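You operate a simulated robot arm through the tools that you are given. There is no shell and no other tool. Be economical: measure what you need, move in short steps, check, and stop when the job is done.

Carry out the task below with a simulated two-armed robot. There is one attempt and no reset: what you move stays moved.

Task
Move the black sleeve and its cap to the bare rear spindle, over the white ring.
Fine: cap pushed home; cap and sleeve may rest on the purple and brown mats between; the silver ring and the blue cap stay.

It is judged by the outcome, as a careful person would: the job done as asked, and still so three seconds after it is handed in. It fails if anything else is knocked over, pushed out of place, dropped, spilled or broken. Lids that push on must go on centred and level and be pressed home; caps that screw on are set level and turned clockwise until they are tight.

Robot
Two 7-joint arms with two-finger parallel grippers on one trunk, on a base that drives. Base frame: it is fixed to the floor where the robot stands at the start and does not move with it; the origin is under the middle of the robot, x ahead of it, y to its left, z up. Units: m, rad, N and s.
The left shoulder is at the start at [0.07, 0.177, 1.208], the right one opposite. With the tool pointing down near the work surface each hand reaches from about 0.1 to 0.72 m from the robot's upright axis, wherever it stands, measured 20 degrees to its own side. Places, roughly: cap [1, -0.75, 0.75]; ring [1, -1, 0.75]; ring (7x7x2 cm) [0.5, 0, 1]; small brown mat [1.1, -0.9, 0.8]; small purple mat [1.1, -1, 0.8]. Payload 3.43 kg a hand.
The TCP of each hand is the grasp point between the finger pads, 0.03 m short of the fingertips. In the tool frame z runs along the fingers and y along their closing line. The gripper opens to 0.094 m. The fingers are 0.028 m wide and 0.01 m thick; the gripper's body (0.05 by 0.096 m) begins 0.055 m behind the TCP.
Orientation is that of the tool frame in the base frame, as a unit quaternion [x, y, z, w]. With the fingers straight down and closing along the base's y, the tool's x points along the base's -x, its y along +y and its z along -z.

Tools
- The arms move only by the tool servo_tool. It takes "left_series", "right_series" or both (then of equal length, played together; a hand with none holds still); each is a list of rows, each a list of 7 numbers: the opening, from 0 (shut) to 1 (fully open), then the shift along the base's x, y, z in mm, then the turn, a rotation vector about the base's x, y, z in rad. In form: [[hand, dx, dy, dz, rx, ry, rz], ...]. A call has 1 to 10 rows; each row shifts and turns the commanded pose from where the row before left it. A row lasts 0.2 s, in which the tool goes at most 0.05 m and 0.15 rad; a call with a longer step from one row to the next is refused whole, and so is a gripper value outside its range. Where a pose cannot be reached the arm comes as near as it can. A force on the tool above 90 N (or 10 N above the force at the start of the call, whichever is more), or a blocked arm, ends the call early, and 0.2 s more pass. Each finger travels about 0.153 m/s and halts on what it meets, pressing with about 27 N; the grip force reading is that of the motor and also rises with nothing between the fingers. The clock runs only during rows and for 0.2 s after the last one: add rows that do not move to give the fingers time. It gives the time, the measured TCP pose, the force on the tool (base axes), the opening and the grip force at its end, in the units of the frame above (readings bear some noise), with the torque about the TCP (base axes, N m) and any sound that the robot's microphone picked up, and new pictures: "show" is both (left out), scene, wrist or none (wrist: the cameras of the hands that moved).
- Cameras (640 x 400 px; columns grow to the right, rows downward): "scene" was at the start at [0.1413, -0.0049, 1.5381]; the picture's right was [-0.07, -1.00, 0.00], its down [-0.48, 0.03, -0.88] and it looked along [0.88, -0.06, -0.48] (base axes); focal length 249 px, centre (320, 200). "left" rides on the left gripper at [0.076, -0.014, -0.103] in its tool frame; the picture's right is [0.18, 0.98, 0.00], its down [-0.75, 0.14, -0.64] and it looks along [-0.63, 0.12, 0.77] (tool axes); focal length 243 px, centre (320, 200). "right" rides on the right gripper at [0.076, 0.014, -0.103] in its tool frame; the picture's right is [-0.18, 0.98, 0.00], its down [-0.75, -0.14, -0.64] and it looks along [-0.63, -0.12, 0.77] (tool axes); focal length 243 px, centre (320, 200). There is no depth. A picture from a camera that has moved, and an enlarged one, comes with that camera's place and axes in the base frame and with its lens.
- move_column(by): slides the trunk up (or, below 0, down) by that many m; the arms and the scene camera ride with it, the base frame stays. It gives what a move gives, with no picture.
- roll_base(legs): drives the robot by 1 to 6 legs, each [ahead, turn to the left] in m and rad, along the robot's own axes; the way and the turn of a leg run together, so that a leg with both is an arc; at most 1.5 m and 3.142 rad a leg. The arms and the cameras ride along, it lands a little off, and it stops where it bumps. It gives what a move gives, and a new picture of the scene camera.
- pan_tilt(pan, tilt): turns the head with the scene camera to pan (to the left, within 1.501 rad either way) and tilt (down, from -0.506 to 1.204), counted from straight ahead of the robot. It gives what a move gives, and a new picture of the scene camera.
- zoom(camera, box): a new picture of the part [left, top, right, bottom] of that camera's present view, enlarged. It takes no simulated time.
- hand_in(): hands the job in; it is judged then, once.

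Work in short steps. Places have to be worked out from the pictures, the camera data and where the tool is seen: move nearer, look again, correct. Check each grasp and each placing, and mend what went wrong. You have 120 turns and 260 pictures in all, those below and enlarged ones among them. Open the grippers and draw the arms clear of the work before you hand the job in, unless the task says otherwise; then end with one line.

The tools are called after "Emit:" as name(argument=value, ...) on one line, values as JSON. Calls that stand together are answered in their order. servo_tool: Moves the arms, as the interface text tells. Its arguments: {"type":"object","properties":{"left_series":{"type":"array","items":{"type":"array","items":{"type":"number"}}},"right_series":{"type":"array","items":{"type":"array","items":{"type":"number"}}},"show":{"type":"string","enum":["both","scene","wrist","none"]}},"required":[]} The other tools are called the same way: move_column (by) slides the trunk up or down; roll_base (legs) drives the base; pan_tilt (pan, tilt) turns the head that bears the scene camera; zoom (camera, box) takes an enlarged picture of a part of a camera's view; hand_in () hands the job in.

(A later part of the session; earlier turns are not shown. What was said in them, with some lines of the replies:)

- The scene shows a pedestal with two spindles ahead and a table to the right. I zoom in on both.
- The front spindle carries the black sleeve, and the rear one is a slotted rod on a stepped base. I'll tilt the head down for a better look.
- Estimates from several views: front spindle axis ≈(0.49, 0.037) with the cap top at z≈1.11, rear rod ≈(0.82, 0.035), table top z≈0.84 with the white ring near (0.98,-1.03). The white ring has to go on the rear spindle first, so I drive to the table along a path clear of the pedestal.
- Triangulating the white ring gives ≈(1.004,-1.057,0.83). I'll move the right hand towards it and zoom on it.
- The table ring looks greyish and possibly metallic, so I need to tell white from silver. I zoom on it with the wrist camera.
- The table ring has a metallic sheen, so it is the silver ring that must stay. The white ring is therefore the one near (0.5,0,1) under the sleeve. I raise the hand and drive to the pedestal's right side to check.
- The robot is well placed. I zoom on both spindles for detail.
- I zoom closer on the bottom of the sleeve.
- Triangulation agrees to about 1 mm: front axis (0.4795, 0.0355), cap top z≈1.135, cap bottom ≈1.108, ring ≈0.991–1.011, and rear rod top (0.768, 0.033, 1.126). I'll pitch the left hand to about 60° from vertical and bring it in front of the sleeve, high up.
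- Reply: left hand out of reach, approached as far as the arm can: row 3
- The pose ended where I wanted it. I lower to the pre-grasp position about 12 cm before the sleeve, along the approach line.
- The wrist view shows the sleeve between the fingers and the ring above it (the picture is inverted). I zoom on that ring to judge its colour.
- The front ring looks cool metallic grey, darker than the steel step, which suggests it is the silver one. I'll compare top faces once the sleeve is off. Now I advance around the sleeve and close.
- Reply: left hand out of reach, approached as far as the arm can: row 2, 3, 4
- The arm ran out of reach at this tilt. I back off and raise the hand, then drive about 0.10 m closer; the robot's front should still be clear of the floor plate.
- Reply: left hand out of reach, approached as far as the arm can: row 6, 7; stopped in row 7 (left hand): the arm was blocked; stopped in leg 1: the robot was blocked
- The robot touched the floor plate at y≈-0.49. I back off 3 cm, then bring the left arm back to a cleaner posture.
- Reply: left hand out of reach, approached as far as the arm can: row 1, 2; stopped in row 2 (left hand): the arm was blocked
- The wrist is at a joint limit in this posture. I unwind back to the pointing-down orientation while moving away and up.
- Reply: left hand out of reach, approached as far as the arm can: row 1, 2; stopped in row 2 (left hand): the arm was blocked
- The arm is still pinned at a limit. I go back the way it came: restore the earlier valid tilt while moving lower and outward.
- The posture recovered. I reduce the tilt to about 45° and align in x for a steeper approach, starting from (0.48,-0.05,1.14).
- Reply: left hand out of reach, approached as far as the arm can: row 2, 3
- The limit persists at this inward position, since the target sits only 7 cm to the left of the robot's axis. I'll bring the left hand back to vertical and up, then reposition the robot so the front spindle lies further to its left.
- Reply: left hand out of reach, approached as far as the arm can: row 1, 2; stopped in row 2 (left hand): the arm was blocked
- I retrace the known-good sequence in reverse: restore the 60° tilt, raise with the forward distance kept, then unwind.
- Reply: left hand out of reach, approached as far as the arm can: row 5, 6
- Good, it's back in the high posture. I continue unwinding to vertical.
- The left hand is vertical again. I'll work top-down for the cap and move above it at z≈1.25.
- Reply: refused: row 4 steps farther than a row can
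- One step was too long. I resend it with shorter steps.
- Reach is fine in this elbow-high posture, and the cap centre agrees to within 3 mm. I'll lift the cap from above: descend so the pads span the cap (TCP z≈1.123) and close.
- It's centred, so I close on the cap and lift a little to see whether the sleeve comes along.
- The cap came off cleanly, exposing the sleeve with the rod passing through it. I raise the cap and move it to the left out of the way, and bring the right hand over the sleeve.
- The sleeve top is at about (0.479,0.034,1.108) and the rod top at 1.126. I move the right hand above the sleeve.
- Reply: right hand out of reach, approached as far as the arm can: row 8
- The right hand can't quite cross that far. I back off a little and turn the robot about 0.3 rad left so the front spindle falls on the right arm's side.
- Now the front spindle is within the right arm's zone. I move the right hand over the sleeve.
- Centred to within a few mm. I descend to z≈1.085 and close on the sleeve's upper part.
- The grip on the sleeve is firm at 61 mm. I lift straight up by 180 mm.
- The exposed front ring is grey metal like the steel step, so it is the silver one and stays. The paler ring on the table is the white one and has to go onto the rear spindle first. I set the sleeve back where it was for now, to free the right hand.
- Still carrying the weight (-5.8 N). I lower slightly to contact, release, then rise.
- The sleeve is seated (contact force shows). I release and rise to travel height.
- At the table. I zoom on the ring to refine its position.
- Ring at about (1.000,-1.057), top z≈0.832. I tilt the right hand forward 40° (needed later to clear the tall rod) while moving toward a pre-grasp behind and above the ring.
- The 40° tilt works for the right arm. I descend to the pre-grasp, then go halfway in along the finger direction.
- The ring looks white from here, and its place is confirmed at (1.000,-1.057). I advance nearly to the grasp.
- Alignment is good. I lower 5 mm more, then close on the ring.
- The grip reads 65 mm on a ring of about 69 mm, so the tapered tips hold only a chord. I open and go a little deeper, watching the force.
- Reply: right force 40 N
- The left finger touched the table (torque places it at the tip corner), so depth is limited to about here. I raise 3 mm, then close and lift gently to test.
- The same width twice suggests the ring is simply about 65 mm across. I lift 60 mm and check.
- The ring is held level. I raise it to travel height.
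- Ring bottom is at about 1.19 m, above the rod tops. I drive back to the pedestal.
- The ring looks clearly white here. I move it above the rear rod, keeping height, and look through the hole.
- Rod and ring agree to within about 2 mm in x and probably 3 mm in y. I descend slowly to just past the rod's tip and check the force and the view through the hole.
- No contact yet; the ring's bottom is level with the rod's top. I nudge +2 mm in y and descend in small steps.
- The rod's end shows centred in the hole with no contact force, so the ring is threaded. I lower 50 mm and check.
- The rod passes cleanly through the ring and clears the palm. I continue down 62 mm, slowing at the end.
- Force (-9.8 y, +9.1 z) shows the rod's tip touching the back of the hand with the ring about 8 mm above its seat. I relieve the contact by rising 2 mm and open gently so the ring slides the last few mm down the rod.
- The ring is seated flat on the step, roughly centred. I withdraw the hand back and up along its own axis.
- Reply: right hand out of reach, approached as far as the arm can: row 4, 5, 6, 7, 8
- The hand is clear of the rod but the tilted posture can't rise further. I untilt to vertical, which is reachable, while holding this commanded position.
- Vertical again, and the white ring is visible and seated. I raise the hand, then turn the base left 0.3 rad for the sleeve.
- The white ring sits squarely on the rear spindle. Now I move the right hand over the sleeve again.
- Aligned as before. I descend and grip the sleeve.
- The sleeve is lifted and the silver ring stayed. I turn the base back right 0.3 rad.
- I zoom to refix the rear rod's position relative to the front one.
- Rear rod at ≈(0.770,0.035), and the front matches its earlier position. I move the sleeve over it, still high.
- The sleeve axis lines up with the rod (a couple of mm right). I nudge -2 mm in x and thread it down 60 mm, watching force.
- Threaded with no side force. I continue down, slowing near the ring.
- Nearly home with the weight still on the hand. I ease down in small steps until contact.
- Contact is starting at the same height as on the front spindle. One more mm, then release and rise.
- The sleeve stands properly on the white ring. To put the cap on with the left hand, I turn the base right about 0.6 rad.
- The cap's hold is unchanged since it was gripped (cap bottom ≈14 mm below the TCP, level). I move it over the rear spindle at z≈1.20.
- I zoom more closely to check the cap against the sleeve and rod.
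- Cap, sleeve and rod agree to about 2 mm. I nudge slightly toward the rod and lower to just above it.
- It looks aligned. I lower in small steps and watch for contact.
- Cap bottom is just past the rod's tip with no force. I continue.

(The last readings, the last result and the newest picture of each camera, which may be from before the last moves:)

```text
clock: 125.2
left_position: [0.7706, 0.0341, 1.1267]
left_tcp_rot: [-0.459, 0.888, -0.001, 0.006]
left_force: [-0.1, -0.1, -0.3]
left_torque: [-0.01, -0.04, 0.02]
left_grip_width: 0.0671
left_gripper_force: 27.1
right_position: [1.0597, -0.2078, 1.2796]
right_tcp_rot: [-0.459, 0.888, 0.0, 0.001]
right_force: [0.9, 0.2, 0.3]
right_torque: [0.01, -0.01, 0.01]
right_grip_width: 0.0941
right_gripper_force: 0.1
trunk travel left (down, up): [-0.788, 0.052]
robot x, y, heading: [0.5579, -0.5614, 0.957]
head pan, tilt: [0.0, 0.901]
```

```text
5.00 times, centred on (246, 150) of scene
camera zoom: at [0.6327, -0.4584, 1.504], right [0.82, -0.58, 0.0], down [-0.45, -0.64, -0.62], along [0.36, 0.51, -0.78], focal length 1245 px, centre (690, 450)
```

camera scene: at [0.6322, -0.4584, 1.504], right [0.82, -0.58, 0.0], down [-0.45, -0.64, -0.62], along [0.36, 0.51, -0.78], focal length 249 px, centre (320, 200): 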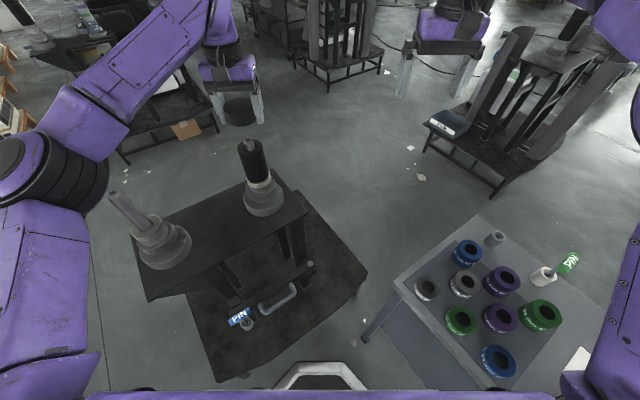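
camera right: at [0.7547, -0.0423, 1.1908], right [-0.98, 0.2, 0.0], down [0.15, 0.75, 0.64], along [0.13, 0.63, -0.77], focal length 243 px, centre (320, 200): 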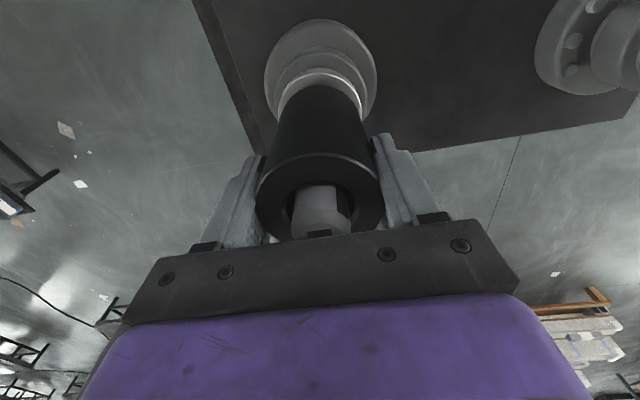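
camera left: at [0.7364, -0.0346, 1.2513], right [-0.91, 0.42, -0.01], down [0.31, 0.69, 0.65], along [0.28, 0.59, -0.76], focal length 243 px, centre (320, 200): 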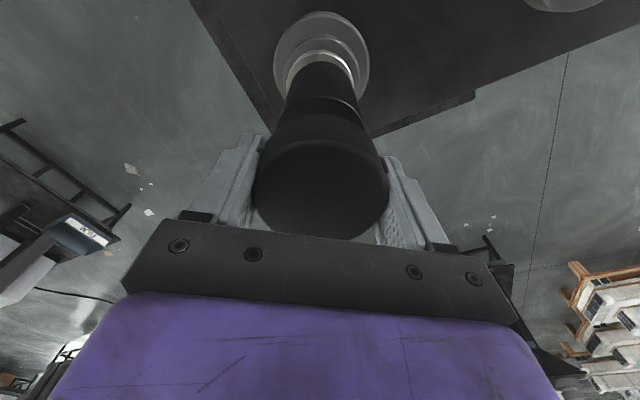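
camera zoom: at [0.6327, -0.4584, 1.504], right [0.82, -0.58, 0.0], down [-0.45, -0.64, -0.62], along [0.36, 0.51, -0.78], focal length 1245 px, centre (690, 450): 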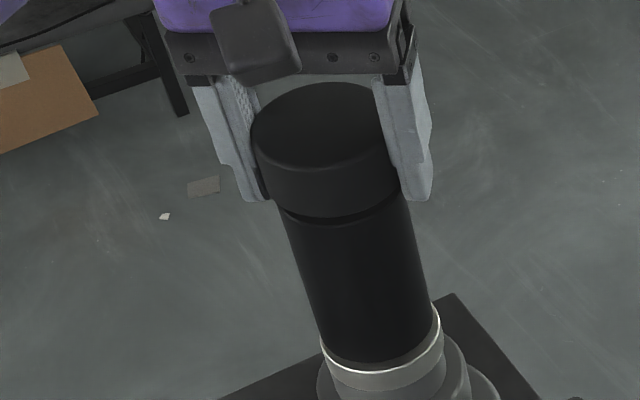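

The cap is over the rod with a small gap left. I go down the remaining 5 mm gently.

Emit:
servo_tool(left_series=[[0.3, 0, 0, -2, 0, 0, 0], [0.3, 0, 0, -2, 0, 0, 0], [0.3, 0, 0, -2, 0, 0, 0], [0.3, 0, 0, 0, 0, 0, 0]], show="none")

Emit:
zoom(camera="scene", box=[216, 110, 276, 190])

```text
clock: 126.2
left_position: [0.7708, 0.0356, 1.1228]
left_tcp_rot: [-0.46, 0.888, 0.0, 0.007]
left_force: [2.6, 8.5, 18.3]
left_torque: [-0.24, 0.21, -0.16]
left_grip_width: 0.0669
left_gripper_force: 26.8
right_position: [1.0585, -0.2091, 1.2804]
right_tcp_rot: [-0.46, 0.888, 0.0, 0.001]
right_force: [0.3, -0.8, -0.5]
right_torque: [-0.01, -0.01, -0.02]
right_grip_width: 0.094
right_gripper_force: 0.1
trunk travel left (down, up): [-0.788, 0.052]
robot x, y, heading: [0.5579, -0.5581, 0.955]
head pan, tilt: [0.0, 0.901]
```

```text
5.00 times, centred on (246, 150) of scene
camera zoom: at [0.6324, -0.4592, 1.5044], right [0.82, -0.58, 0.0], down [-0.45, -0.64, -0.62], along [0.36, 0.51, -0.78], focal length 1245 px, centre (690, 450)
```

zoom: 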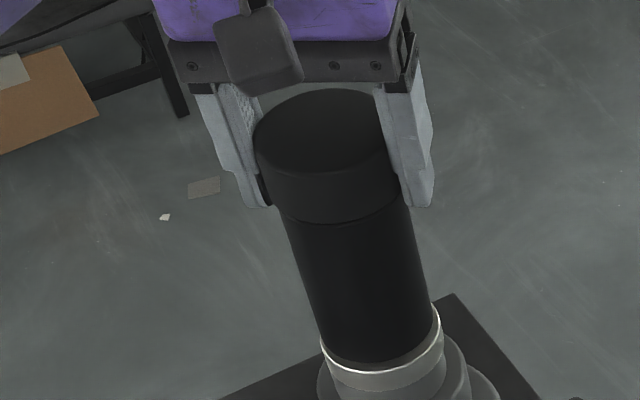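

Contact at 18 N, at the same height as originally seated. I press a bit more, then release and rise.

Emit:
servo_tool(left_series=[[0.3, 0, 0, -2, 0, 0, 0], [0.3, 0, 0, -1, 0, 0, 0], [0.3, 0, 0, 0, 0, 0, 0]], show="none")

Emit:
servo_tool(left_series=[[0.3, 0, 0, 2, 0, 0, 0], [0.6, 0, 0, 1, 0, 0, 0], [0.8, 0, 0, 0, 0, 0, 0], [1, 0, 0, 0, 0, 0, 0], [1, 0, 0, 20, 0, 0, 0], [1, 0, 0, 35, 0, 0, 0], [1, 0, 0, 35, 0, 0, 0], [1, 0, 0, 0, 0, 0, 0]], show="wrist")

Emit:
zoom(camera="scene", box=[216, 110, 296, 210])

```text
clock: 127.0
left_position: [0.7707, 0.0356, 1.1187]
left_tcp_rot: [-0.46, 0.888, 0.0, 0.006]
left_force: [1.8, 8.4, 21.0]
left_torque: [0.09, -0.07, 0.0]
left_grip_width: 0.0672
left_gripper_force: 27.3
right_position: [1.0581, -0.21, 1.2805]
right_tcp_rot: [-0.46, 0.888, 0.0, 0.002]
right_force: [0.0, -0.6, -0.4]
right_torque: [0.03, -0.01, -0.01]
right_grip_width: 0.0941
right_gripper_force: 0.1
trunk travel left (down, up): [-0.788, 0.052]
robot x, y, heading: [0.5594, -0.5591, 0.957]
head pan, tilt: [0.0, 0.901]
```

```text
clock: 128.8
left_position: [0.7698, 0.0371, 1.2121]
left_tcp_rot: [-0.458, 0.889, -0.001, 0.006]
left_force: [0.3, 0.1, 1.0]
left_torque: [-0.02, -0.02, 0.01]
left_grip_width: 0.0938
left_gripper_force: 0.0
right_position: [1.0584, -0.2082, 1.2802]
right_tcp_rot: [-0.46, 0.888, 0.0, 0.001]
right_force: [0.1, 0.2, 0.1]
right_torque: [-0.05, 0.01, -0.02]
right_grip_width: 0.0942
right_gripper_force: 0.0
trunk travel left (down, up): [-0.788, 0.052]
robot x, y, heading: [0.562, -0.562, 0.958]
head pan, tilt: [0.0, 0.901]
camera left: at [0.7364, -0.0344, 1.3126], right [-0.91, 0.42, -0.01], down [0.31, 0.69, 0.65], along [0.28, 0.59, -0.76], focal length 243 px, centre (320, 200)
```

left: 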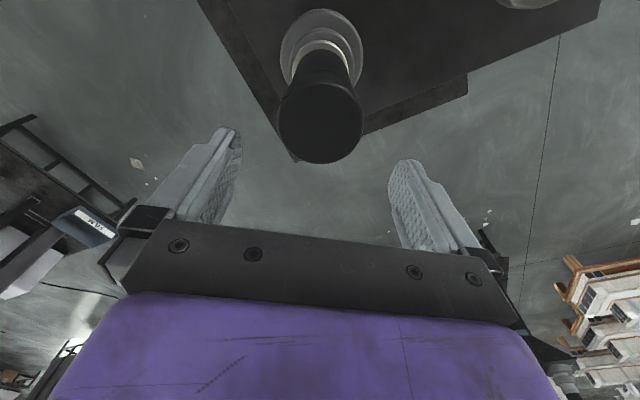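

```text
4.00 times, centred on (256, 160) of scene
camera zoom: at [0.6326, -0.4579, 1.5039], right [0.82, -0.58, 0.0], down [-0.45, -0.64, -0.62], along [0.36, 0.51, -0.78], focal length 996 px, centre (576, 360)
```

zoom: 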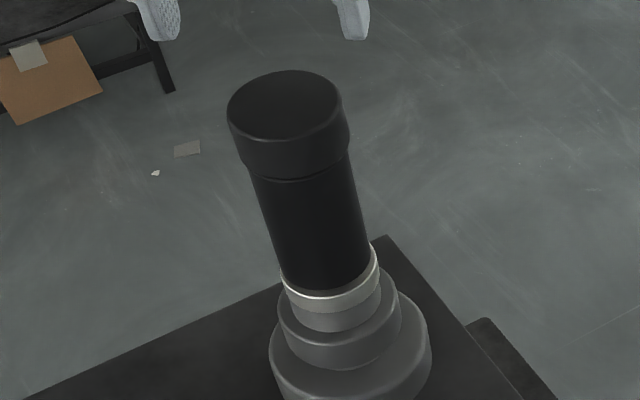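

A thin dark line shows under the cap, so it may not be fully home. I close the fingers and press down on the cap's centre.

Emit:
servo_tool(left_series=[[0.5, 0, -1, 0, 0, 0, 0], [0, 0, 0, 0, 0, 0, 0], [0, 0, 0, 0, 0, 0, 0], [0, 0, 0, -15, 0, 0, 0], [0, 0, 0, -15, 0, 0, 0], [0, 0, 0, -8, 0, 0, 0], [0, 0, 0, 0, 0, 0, 0]], show="wrist")

Emit:
zoom(camera="scene", box=[226, 120, 276, 170])

```text
clock: 130.4
left_position: [0.7699, 0.0344, 1.1734]
left_tcp_rot: [-0.459, 0.888, 0.0, 0.005]
left_force: [0.0, 0.3, -0.7]
left_torque: [0.0, 0.0, -0.01]
left_grip_width: 0.0
left_gripper_force: 26.6
right_position: [1.0579, -0.209, 1.2796]
right_tcp_rot: [-0.461, 0.888, -0.001, 0.001]
right_force: [0.6, -0.3, 0.2]
right_torque: [0.01, -0.01, -0.03]
right_grip_width: 0.094
right_gripper_force: 0.0
trunk travel left (down, up): [-0.788, 0.052]
robot x, y, heading: [0.5635, -0.5678, 0.957]
head pan, tilt: [0.0, 0.901]
camera left: at [0.7367, -0.0361, 1.2741], right [-0.91, 0.42, -0.01], down [0.31, 0.69, 0.65], along [0.28, 0.59, -0.76], focal length 243 px, centre (320, 200)
```

left: 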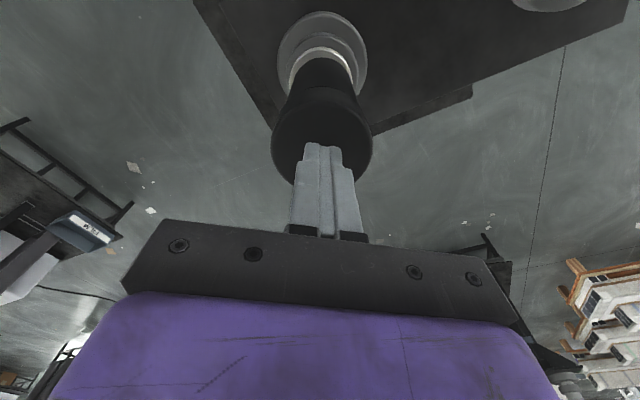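

```text
8.00 times, centred on (251, 145) of scene
camera zoom: at [0.6327, -0.4587, 1.504], right [0.82, -0.58, 0.0], down [-0.45, -0.64, -0.62], along [0.36, 0.51, -0.78], focal length 1992 px, centre (872, 640)
```

zoom: 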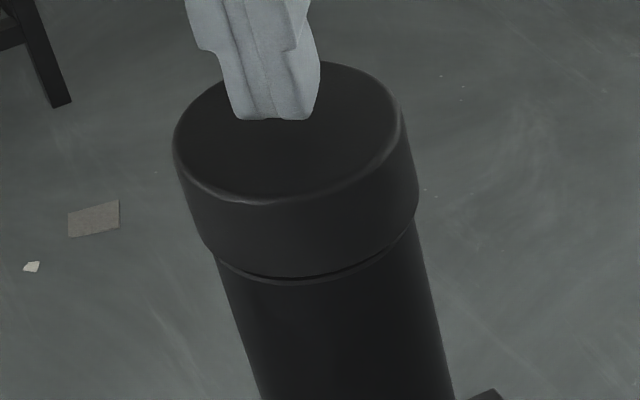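

The fingertips hover just above the cap, about 3 mm left of centre. I correct that and press down in steps.

Emit:
servo_tool(left_series=[[0, 2.5, -1.7, -4, 0, 0, 0], [0, 0, 0, -3, 0, 0, 0], [0, 0, 0, -3, 0, 0, 0], [0, 0, 0, -3, 0, 0, 0], [0, 0, 0, 0, 0, 0, 0]], show="none")

Emit:
zoom(camera="scene", box=[226, 120, 276, 170])

```text
clock: 131.6
left_position: [0.7727, 0.0317, 1.1647]
left_tcp_rot: [-0.459, 0.888, 0.002, 0.01]
left_force: [6.3, 18.1, 42.3]
left_torque: [0.1, 0.07, -0.08]
left_grip_width: 0.0
left_gripper_force: 27.3
right_position: [1.0588, -0.21, 1.2812]
right_tcp_rot: [-0.46, 0.888, 0.001, 0.001]
right_force: [0.0, 0.3, -0.4]
right_torque: [0.01, 0.0, 0.01]
right_grip_width: 0.094
right_gripper_force: 0.0
trunk travel left (down, up): [-0.788, 0.052]
robot x, y, heading: [0.5573, -0.563, 0.962]
head pan, tilt: [0.0, 0.901]
```

```text
8.00 times, centred on (251, 145) of scene
camera zoom: at [0.6323, -0.4607, 1.5048], right [0.82, -0.58, 0.0], down [-0.45, -0.64, -0.62], along [0.36, 0.51, -0.78], focal length 1992 px, centre (872, 640)
```

zoom: 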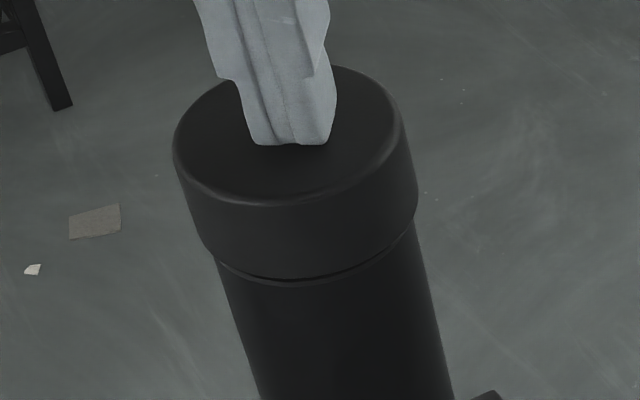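

At 42 N the fingertip is at z≈1.135, equal to the original cap-top height, so it appears home. I press a bit harder once to be sure.

Emit:
servo_tool(left_series=[[0, 0, 0, -3, 0, 0, 0], [0, 0, 0, -2, 0, 0, 0], [0, 0, 0, 0, 0, 0, 0]], show="none")

Emit:
zoom(camera="scene", box=[226, 120, 276, 170])

```text
clock: 132.4
left_position: [0.7727, 0.0309, 1.1626]
left_tcp_rot: [-0.459, 0.888, 0.001, 0.015]
left_force: [10.7, 28.8, 70.6]
left_torque: [0.15, 0.22, -0.02]
left_grip_width: 0.0001
left_gripper_force: 26.9
right_position: [1.0578, -0.2105, 1.2816]
right_tcp_rot: [-0.461, 0.888, 0.001, 0.003]
right_force: [0.3, -0.1, 0.3]
right_torque: [-0.02, 0.0, 0.02]
right_grip_width: 0.094
right_gripper_force: 0.1
trunk travel left (down, up): [-0.788, 0.052]
robot x, y, heading: [0.5608, -0.5605, 0.959]
head pan, tilt: [0.0, 0.901]
```

```text
8.00 times, centred on (251, 145) of scene
camera zoom: at [0.6316, -0.4619, 1.5047], right [0.82, -0.58, 0.0], down [-0.45, -0.64, -0.62], along [0.36, 0.51, -0.78], focal length 1992 px, centre (872, 640)
```

zoom: 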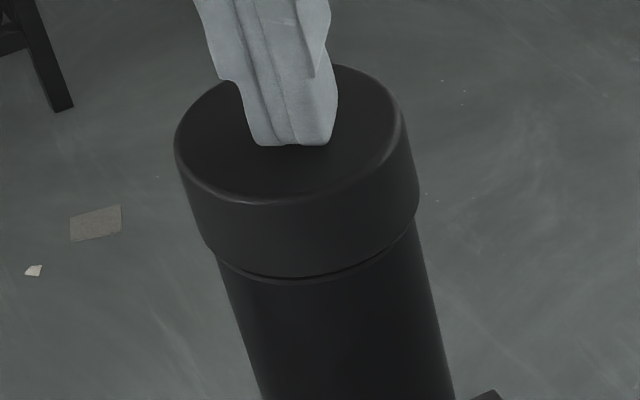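

Solid at 70 N: home. I lift off straight up and draw both arms back.

Emit:
servo_tool(left_series=[[0, 0, 0, 6, 0, 0, 0], [0, 0, 0, 8, 0, 0, 0], [0, 0, 0, 25, 0, 0, 0], [0.5, 0, 0, 40, 0, 0, 0], [1, 0, 0, 40, 0, 0, 0], [1, -10, -15, 40, 0, 0, 0], [1, -15, -20, 40, 0, 0, 0], [1, 0, 0, 0, 0, 0, 0]], show="wrist")

Emit:
roll_base(legs=[[-0.15, 0], [0, 0.45]])

Emit:
zoom(camera="scene", box=[240, 80, 440, 230])

```text
clock: 134.2
left_position: [0.7487, -0.0018, 1.3542]
left_tcp_rot: [-0.458, 0.889, -0.001, 0.004]
left_force: [0.1, 0.0, 0.4]
left_torque: [0.0, 0.05, -0.02]
left_grip_width: 0.0941
left_gripper_force: 0.2
right_position: [1.0589, -0.2074, 1.2788]
right_tcp_rot: [-0.46, 0.888, -0.001, 0.001]
right_force: [0.6, -0.3, 0.7]
right_torque: [-0.03, 0.0, -0.01]
right_grip_width: 0.0939
right_gripper_force: 0.1
trunk travel left (down, up): [-0.788, 0.052]
robot x, y, heading: [0.5592, -0.5635, 0.954]
head pan, tilt: [0.0, 0.901]
camera left: at [0.7147, -0.072, 1.4552], right [-0.91, 0.42, -0.01], down [0.32, 0.69, 0.65], along [0.28, 0.59, -0.76], focal length 243 px, centre (320, 200)
```

left: 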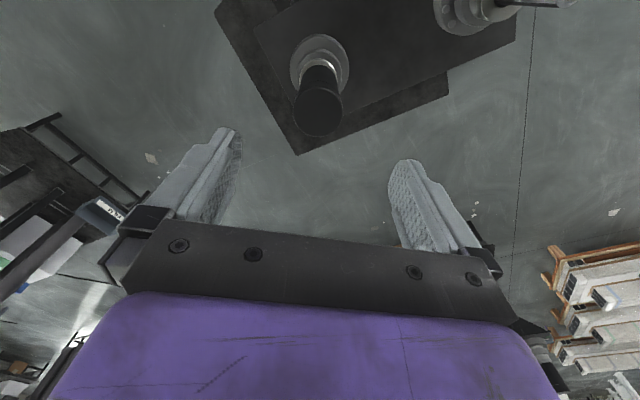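

```text
clock: 136.9
left_position: [0.3978, -0.0992, 1.3546]
left_tcp_rot: [-0.646, 0.764, 0.001, 0.005]
left_force: [-0.1, -0.5, -0.3]
left_torque: [-0.02, -0.02, 0.0]
left_grip_width: 0.0943
left_gripper_force: 0.1
right_position: [0.7678, -0.1494, 1.2798]
right_tcp_rot: [-0.648, 0.762, 0.001, 0.0]
right_force: [0.0, 0.3, 0.0]
right_torque: [0.01, -0.02, 0.01]
right_grip_width: 0.0937
right_gripper_force: 0.1
trunk travel left (down, up): [-0.788, 0.052]
robot x, y, heading: [0.4722, -0.6882, 1.407]
head pan, tilt: [0.0, 0.901]
camera scene: at [0.4945, -0.5601, 1.504], right [0.99, -0.16, 0.0], down [-0.13, -0.77, -0.62], along [0.1, 0.61, -0.78], focal length 249 px, centre (320, 200)
```

scene: 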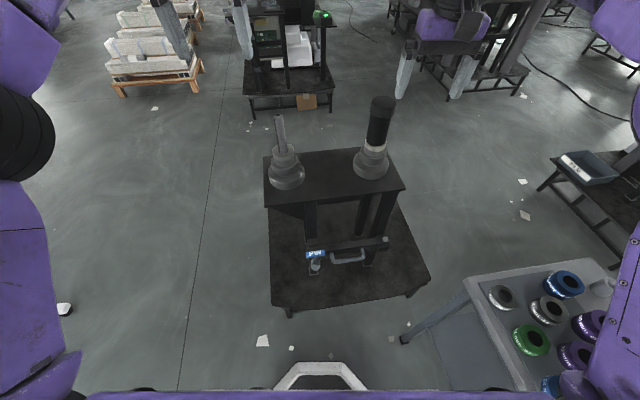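

```text
2.67 times, centred on (340, 155) of scene
camera zoom: at [0.4945, -0.5601, 1.504], right [0.99, -0.16, 0.0], down [-0.13, -0.77, -0.62], along [0.1, 0.61, -0.78], focal length 664 px, centre (267, 320)
```

zoom: 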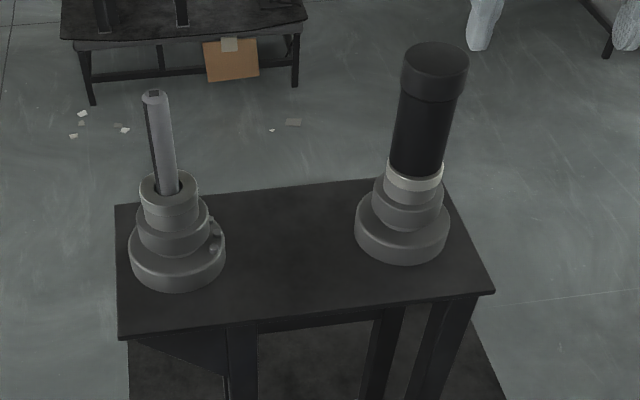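

The rear spindle now carries the white ring, the sleeve and the seated cap. The silver ring is still on the front spindle, and both grippers are open and clear. Handing in.

Emit:
hand_in()

```text
The job is handed in.
```

The job is handed in: the black sleeve and its cap are on the rear spindle over the white ring, with the cap pressed home. I fetched the white ring from the table to go under them. The silver ring stayed on the front spindle, and I did not touch the blue cap.
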